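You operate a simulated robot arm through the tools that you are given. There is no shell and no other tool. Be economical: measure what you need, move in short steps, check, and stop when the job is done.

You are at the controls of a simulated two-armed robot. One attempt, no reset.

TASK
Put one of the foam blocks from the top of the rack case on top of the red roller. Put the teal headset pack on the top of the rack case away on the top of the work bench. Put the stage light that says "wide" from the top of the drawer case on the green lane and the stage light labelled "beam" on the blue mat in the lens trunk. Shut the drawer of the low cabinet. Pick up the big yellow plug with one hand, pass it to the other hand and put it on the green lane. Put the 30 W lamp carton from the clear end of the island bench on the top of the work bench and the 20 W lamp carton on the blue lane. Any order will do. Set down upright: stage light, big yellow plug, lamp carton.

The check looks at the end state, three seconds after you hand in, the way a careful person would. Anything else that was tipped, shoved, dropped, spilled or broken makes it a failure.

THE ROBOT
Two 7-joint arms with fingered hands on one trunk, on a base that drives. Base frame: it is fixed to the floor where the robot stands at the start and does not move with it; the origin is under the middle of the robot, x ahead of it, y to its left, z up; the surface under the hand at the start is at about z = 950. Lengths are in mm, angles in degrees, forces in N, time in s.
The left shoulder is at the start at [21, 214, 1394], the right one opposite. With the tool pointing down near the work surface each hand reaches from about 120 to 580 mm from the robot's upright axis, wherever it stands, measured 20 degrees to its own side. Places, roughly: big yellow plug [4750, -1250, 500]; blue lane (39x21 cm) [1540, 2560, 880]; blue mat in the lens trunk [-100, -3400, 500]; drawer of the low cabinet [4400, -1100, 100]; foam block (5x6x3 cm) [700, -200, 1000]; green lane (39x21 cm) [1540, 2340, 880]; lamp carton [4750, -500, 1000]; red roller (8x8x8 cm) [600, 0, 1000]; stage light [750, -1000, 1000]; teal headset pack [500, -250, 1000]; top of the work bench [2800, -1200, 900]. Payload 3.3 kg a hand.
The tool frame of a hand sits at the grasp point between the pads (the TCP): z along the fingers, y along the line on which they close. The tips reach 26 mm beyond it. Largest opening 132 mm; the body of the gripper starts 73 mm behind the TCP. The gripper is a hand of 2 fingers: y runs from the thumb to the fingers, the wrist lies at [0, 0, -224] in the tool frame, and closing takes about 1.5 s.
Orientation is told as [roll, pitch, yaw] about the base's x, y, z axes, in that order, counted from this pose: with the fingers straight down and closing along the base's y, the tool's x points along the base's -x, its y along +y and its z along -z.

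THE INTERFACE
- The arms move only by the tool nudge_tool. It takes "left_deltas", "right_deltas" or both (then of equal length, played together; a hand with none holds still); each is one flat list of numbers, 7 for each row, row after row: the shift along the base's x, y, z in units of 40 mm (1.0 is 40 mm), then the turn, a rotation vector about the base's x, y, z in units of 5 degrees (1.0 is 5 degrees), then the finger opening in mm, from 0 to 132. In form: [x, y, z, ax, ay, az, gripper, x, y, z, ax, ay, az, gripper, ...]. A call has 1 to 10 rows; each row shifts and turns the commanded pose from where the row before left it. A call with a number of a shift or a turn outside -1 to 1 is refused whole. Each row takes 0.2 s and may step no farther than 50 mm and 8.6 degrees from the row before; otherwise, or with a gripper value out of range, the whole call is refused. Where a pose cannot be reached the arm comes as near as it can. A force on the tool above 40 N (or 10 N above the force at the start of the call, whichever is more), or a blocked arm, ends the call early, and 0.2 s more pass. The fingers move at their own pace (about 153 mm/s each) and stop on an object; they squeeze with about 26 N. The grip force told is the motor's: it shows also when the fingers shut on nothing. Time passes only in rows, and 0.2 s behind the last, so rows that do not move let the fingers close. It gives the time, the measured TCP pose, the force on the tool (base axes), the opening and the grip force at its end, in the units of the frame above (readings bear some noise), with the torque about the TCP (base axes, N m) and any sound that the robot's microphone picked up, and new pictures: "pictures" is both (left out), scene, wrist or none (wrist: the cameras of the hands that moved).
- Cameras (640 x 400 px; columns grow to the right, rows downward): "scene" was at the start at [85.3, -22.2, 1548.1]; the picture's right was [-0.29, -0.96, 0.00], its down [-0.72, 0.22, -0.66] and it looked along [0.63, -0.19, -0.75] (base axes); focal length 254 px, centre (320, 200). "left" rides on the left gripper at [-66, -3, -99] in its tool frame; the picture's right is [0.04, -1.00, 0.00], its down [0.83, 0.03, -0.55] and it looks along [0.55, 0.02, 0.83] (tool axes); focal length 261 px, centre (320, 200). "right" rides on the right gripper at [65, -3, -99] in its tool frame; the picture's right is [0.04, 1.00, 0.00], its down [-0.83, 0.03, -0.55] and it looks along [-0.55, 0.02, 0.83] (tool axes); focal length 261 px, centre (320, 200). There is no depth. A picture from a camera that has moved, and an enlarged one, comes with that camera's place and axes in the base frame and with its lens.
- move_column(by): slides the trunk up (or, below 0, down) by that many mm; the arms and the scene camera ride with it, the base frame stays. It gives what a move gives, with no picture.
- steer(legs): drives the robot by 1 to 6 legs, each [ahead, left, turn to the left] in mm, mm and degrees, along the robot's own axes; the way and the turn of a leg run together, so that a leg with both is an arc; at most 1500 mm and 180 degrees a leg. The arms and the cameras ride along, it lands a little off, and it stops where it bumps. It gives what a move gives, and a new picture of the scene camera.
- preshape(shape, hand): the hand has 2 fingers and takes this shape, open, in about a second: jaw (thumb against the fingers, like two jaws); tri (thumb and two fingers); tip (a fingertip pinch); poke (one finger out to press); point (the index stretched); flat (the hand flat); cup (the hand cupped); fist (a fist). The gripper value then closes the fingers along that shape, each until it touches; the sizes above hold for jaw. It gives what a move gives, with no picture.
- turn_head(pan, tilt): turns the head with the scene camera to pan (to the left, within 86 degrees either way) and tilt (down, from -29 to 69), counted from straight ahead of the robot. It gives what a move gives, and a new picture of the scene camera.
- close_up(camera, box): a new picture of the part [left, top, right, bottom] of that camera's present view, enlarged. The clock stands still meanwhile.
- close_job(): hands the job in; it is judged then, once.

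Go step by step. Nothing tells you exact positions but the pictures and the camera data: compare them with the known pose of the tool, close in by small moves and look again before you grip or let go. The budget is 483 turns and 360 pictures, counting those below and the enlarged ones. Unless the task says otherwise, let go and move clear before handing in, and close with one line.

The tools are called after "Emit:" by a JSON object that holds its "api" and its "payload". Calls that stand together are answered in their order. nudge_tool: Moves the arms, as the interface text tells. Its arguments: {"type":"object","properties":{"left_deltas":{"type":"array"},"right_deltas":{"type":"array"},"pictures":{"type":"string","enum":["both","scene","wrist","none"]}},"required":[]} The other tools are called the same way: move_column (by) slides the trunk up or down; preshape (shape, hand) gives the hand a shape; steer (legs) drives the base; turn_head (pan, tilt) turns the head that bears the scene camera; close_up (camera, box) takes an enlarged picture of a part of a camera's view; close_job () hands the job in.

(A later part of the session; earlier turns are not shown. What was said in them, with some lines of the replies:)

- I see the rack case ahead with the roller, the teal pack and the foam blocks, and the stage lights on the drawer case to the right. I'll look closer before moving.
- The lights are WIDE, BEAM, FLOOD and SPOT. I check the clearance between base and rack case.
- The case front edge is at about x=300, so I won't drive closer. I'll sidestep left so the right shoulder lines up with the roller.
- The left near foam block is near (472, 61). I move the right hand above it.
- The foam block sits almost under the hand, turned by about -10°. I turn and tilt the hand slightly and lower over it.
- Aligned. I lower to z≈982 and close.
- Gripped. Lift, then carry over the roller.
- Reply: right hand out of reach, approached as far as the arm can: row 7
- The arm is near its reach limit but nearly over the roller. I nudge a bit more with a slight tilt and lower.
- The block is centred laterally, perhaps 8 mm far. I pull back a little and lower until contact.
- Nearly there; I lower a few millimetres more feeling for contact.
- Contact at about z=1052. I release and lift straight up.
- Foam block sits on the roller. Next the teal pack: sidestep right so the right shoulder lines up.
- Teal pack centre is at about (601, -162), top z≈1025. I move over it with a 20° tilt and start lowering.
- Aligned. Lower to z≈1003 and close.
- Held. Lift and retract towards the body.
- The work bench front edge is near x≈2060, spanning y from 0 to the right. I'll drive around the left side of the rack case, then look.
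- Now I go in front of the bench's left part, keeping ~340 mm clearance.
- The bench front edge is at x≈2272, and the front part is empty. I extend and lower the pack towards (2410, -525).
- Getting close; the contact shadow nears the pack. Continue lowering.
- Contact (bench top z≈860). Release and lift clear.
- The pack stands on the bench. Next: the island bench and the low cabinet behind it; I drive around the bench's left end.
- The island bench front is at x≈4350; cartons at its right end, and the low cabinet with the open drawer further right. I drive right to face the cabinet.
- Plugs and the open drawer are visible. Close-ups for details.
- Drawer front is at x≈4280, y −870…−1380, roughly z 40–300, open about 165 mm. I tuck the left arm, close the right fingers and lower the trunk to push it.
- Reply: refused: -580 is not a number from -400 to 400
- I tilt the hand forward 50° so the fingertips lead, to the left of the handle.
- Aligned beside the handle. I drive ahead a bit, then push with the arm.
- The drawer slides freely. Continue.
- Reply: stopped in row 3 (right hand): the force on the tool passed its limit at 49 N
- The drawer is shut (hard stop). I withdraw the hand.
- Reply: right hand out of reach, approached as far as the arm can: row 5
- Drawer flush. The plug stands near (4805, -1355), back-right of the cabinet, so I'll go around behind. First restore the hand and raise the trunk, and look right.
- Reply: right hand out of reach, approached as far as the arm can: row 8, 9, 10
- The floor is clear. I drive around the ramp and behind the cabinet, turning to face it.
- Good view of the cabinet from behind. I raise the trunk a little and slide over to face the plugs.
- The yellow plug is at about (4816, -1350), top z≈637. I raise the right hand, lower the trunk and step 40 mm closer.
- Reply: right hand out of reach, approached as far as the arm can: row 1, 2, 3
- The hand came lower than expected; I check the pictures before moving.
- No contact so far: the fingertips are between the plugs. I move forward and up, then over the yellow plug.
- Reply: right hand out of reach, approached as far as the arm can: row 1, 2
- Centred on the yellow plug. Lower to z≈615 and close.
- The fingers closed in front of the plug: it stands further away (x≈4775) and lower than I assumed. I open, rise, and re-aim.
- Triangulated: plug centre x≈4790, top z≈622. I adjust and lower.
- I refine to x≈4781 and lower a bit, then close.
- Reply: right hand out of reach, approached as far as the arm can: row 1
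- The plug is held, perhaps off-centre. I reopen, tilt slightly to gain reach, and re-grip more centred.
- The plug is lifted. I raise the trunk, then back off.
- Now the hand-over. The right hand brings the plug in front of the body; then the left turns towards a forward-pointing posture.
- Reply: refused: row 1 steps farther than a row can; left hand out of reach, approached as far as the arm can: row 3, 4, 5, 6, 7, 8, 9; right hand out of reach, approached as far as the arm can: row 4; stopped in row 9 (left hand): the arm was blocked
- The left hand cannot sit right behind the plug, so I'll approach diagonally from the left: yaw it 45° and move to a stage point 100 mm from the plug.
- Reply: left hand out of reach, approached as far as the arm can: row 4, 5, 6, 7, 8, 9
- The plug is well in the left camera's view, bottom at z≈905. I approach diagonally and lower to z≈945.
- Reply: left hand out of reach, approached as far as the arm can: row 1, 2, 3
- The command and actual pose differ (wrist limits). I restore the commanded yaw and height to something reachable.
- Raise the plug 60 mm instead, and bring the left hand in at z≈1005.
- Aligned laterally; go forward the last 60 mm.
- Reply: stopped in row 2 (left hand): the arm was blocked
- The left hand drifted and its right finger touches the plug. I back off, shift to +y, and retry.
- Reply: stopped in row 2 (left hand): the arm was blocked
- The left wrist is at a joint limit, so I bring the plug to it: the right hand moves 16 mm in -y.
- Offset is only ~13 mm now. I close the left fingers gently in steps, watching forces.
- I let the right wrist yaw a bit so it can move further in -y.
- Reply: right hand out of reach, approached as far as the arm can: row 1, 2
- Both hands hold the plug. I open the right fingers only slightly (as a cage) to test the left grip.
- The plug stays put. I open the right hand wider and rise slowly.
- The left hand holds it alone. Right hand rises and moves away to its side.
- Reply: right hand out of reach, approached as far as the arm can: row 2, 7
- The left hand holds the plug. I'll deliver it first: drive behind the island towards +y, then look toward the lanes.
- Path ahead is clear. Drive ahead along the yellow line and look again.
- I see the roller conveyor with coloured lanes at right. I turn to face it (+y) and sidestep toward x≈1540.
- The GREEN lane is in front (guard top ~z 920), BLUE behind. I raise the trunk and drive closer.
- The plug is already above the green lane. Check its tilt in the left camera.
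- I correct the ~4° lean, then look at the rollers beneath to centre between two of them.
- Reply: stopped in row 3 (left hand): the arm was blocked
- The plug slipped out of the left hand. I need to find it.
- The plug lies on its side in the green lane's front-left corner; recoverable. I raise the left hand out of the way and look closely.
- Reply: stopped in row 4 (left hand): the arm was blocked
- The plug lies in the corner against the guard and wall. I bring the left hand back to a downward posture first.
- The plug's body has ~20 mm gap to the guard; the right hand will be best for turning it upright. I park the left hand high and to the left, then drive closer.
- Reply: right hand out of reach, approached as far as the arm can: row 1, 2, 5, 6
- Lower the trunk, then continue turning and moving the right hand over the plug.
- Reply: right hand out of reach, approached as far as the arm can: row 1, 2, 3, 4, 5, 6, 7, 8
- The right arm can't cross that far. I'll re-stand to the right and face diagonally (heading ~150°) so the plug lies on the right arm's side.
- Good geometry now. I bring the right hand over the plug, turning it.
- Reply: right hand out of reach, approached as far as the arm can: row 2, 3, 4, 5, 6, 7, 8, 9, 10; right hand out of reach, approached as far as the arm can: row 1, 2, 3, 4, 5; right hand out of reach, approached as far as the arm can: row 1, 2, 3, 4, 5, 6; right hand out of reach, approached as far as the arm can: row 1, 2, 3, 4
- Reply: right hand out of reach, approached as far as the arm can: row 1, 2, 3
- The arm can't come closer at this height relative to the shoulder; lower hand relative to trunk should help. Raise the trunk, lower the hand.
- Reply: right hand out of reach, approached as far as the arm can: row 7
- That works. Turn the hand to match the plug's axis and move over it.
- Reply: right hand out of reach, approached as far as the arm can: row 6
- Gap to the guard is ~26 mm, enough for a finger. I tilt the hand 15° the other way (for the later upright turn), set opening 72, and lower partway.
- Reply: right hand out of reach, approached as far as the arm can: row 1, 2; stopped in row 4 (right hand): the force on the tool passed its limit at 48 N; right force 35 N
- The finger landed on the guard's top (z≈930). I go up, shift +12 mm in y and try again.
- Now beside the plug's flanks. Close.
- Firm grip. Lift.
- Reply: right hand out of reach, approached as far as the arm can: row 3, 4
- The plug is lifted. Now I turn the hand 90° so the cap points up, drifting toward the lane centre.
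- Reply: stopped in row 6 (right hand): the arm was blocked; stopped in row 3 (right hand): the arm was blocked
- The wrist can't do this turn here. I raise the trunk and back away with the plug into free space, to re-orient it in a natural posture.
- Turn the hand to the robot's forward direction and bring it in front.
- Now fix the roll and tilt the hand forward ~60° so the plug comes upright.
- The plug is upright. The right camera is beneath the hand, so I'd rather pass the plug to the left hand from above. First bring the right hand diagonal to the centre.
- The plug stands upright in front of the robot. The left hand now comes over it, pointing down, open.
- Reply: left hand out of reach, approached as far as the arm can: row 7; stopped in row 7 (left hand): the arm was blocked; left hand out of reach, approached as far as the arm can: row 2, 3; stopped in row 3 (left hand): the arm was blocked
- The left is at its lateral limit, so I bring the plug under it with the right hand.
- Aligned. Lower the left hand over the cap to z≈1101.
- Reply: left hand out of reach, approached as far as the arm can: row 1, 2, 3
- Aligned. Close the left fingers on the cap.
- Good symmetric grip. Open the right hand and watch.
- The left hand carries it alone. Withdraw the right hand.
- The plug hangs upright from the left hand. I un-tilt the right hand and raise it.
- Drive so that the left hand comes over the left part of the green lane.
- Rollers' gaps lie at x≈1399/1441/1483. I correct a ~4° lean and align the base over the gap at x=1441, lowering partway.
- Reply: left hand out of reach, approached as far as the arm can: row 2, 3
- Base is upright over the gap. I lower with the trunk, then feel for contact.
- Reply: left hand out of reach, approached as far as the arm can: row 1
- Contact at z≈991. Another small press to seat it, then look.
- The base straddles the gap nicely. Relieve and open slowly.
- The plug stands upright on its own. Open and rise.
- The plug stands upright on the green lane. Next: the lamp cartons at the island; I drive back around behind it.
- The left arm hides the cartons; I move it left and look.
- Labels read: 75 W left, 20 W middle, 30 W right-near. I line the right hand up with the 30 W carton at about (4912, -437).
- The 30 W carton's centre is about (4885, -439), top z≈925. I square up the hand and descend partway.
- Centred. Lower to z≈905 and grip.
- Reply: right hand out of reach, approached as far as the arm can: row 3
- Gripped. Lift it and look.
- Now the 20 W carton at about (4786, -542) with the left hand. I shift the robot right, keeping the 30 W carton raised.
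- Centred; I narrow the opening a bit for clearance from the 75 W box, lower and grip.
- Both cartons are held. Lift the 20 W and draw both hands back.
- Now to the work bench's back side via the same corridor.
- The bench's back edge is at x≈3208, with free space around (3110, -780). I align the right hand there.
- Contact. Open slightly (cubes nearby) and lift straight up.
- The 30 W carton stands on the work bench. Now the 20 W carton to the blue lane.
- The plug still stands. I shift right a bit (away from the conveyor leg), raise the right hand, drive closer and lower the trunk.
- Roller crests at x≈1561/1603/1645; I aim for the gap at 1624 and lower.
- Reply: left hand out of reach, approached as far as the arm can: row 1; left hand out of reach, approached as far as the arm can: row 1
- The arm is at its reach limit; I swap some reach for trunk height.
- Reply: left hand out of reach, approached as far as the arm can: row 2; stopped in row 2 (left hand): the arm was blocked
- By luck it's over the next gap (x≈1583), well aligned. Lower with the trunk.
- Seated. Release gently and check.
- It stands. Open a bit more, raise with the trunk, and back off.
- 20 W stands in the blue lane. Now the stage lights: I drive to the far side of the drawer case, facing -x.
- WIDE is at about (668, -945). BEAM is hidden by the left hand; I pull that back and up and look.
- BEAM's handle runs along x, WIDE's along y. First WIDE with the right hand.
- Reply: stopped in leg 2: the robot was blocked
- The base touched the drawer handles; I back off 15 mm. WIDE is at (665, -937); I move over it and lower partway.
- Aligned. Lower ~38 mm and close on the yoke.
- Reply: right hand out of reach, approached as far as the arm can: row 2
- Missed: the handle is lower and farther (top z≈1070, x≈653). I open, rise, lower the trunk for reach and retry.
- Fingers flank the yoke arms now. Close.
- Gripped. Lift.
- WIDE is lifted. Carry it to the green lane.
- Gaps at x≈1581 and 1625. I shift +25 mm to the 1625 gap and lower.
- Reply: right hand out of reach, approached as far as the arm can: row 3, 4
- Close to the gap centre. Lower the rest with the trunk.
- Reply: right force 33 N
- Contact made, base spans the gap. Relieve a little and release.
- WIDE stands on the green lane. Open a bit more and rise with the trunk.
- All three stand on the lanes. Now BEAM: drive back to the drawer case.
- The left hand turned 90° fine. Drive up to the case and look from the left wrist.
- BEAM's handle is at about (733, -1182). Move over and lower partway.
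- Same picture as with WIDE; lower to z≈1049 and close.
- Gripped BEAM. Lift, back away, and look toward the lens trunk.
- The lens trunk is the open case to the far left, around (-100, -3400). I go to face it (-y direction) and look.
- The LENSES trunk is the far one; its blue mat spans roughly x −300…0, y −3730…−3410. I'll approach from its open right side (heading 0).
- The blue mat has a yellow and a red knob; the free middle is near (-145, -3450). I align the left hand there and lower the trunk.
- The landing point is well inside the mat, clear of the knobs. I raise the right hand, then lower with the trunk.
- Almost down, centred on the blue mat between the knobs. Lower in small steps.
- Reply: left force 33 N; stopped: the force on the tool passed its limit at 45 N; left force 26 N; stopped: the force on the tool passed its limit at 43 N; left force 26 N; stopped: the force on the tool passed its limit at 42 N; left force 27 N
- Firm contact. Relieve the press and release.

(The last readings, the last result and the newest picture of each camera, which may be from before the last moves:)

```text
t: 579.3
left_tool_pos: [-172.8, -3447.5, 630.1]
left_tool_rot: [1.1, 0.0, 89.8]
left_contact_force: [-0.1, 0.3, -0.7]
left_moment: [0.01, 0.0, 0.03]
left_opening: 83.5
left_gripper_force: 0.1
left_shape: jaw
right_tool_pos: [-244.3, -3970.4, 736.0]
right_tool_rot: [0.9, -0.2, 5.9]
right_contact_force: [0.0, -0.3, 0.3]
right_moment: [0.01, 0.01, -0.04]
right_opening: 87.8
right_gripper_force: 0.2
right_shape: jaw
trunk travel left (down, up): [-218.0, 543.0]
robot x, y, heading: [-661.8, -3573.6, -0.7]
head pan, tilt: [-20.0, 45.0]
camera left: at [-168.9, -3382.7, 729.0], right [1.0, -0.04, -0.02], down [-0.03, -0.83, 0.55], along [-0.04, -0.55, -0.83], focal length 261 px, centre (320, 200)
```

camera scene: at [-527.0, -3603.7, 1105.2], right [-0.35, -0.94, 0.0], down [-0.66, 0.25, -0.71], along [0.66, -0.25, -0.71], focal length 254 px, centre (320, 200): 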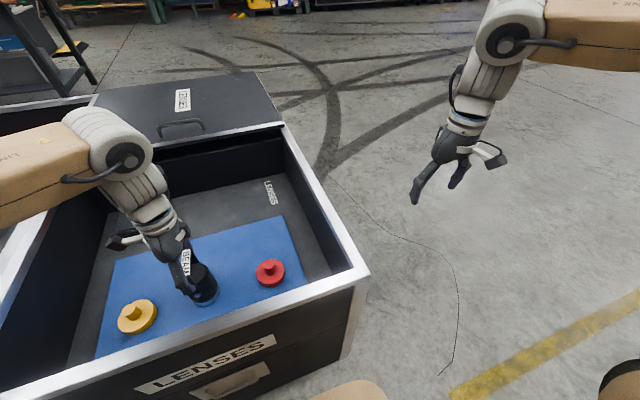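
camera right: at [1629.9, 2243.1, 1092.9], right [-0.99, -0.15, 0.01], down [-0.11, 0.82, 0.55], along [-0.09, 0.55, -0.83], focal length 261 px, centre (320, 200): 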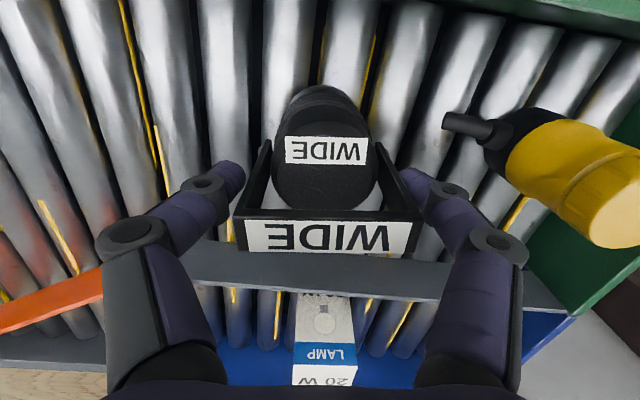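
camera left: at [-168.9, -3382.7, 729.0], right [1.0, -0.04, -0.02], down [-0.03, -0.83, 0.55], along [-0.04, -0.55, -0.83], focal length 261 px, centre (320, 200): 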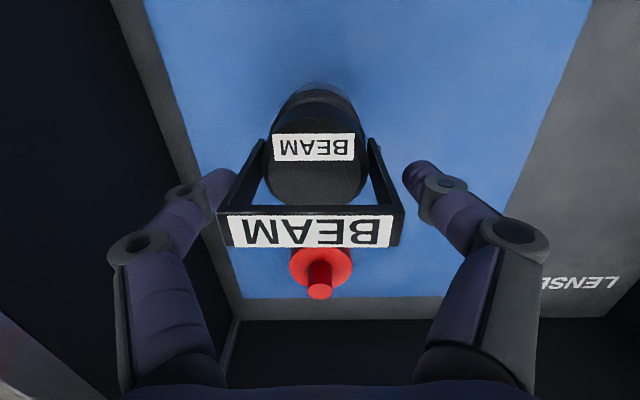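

It stands. Open a bit more, re-centre, and rise with the trunk.

Emit:
{"api": "nudge_tool", "payload": {"left_deltas": [-0.08, 0, 0, 0, 0, 0, 92, 0, 0, 0, 0, 0, 0, 92], "pictures": "none"}}

Emit:
{"api": "move_column", "payload": {"by": 200}}

Emit:
{"api": "move_column", "payload": {"by": 200}}

Emit:
{"api": "steer", "payload": {"legs": [[-150, 0, 0]]}}

Emit:
{"api": "close_up", "payload": {"camera": "scene", "box": [40, 200, 360, 400]}}

```text
t: 579.9
left_tool_pos: [-176.7, -3447.1, 629.5]
left_tool_rot: [1.1, 0.0, 89.7]
left_contact_force: [0.0, 0.5, -0.1]
left_moment: [0.0, 0.01, -0.02]
left_opening: 91.6
left_gripper_force: 0.0
left_shape: jaw
right_tool_pos: [-245.3, -3970.0, 736.0]
right_tool_rot: [0.8, -0.1, 5.8]
right_contact_force: [0.2, -0.1, -1.0]
right_moment: [-0.01, 0.03, -0.01]
right_opening: 88.1
right_gripper_force: 0.0
right_shape: jaw
trunk travel left (down, up): [-218.0, 543.0]
robot x, y, heading: [-664.0, -3575.7, -0.7]
head pan, tilt: [-20.0, 45.0]
```

```text
t: 582.1
left_tool_pos: [-177.2, -3447.4, 830.0]
left_tool_rot: [1.2, 0.0, 89.7]
left_contact_force: [-0.4, 0.2, 0.1]
left_moment: [0.0, 0.03, 0.03]
left_opening: 91.7
left_gripper_force: 0.0
left_shape: jaw
right_tool_pos: [-244.0, -3970.8, 935.1]
right_tool_rot: [0.8, 0.0, 5.8]
right_contact_force: [0.3, -0.9, 0.7]
right_moment: [0.04, -0.03, 0.02]
right_opening: 87.6
right_gripper_force: 0.1
right_shape: jaw
trunk travel left (down, up): [-418.0, 343.0]
robot x, y, heading: [-665.5, -3572.9, -0.4]
head pan, tilt: [-20.0, 45.0]
```

```text
t: 584.2
left_tool_pos: [-176.5, -3447.4, 1029.1]
left_tool_rot: [1.1, 0.0, 89.7]
left_contact_force: [0.5, -1.2, 0.4]
left_moment: [0.02, -0.04, -0.01]
left_opening: 91.6
left_gripper_force: 0.0
left_shape: jaw
right_tool_pos: [-244.2, -3970.6, 1135.7]
right_tool_rot: [0.8, -0.1, 5.8]
right_contact_force: [0.3, -0.3, -0.2]
right_moment: [0.04, 0.0, 0.01]
right_opening: 87.7
right_gripper_force: 0.1
right_shape: jaw
trunk travel left (down, up): [-618.0, 143.0]
robot x, y, heading: [-663.6, -3573.7, -0.8]
head pan, tilt: [-20.0, 45.0]
```

```text
t: 585.6
left_tool_pos: [-329.7, -3445.7, 1031.3]
left_tool_rot: [1.0, 0.0, 89.8]
left_contact_force: [0.9, -0.1, -0.6]
left_moment: [0.01, -0.04, 0.05]
left_opening: 91.6
left_gripper_force: 0.1
left_shape: jaw
right_tool_pos: [-397.0, -3968.3, 1136.8]
right_tool_rot: [0.8, -0.2, 5.8]
right_contact_force: [-0.2, 0.1, -0.3]
right_moment: [0.01, -0.04, 0.01]
right_opening: 87.6
right_gripper_force: 0.0
right_shape: jaw
trunk travel left (down, up): [-618.0, 143.0]
robot x, y, heading: [-815.1, -3574.2, -0.8]
head pan, tilt: [-20.0, 45.0]
camera scene: at [-729.7, -3601.1, 1496.6], right [-0.35, -0.94, 0.0], down [-0.66, 0.25, -0.71], along [0.66, -0.25, -0.71], focal length 254 px, centre (320, 200)
```

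scene: 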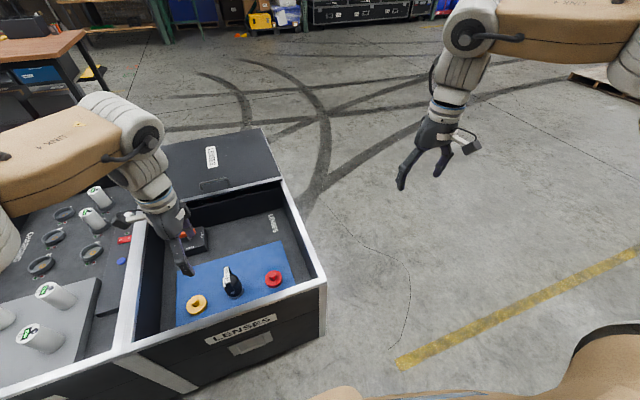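

```text
2.00 times, centred on (200, 300) of scene
camera zoom: at [-729.7, -3601.1, 1496.6], right [-0.35, -0.94, 0.0], down [-0.66, 0.25, -0.71], along [0.66, -0.25, -0.71], focal length 509 px, centre (560, 0)
```

zoom: 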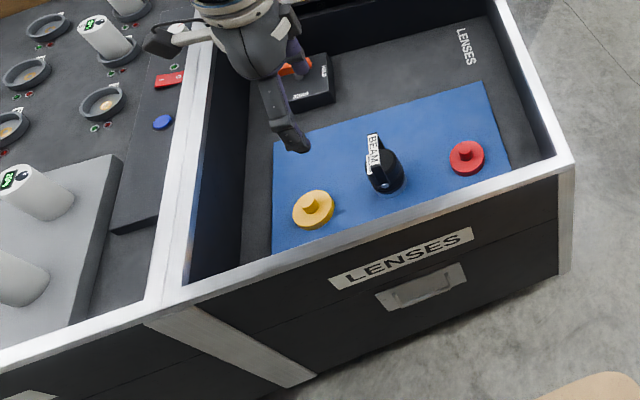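

BEAM stands upright on the blue mat, and both hands are empty and clear. The other placements all looked right when I last saw them, so I hand in.

Emit:
{"api": "close_job", "payload": {}}

```text
The job is handed in.
```

I've handed the job in with every item placed, each confirmed in a picture after release. One mishap along the way: the yellow plug slipped from the left hand and fell inside the green lane. I picked it up, passed it from the right hand to the left and set it upright. The base also bumped the drawer case once; the lights on it stayed standing.
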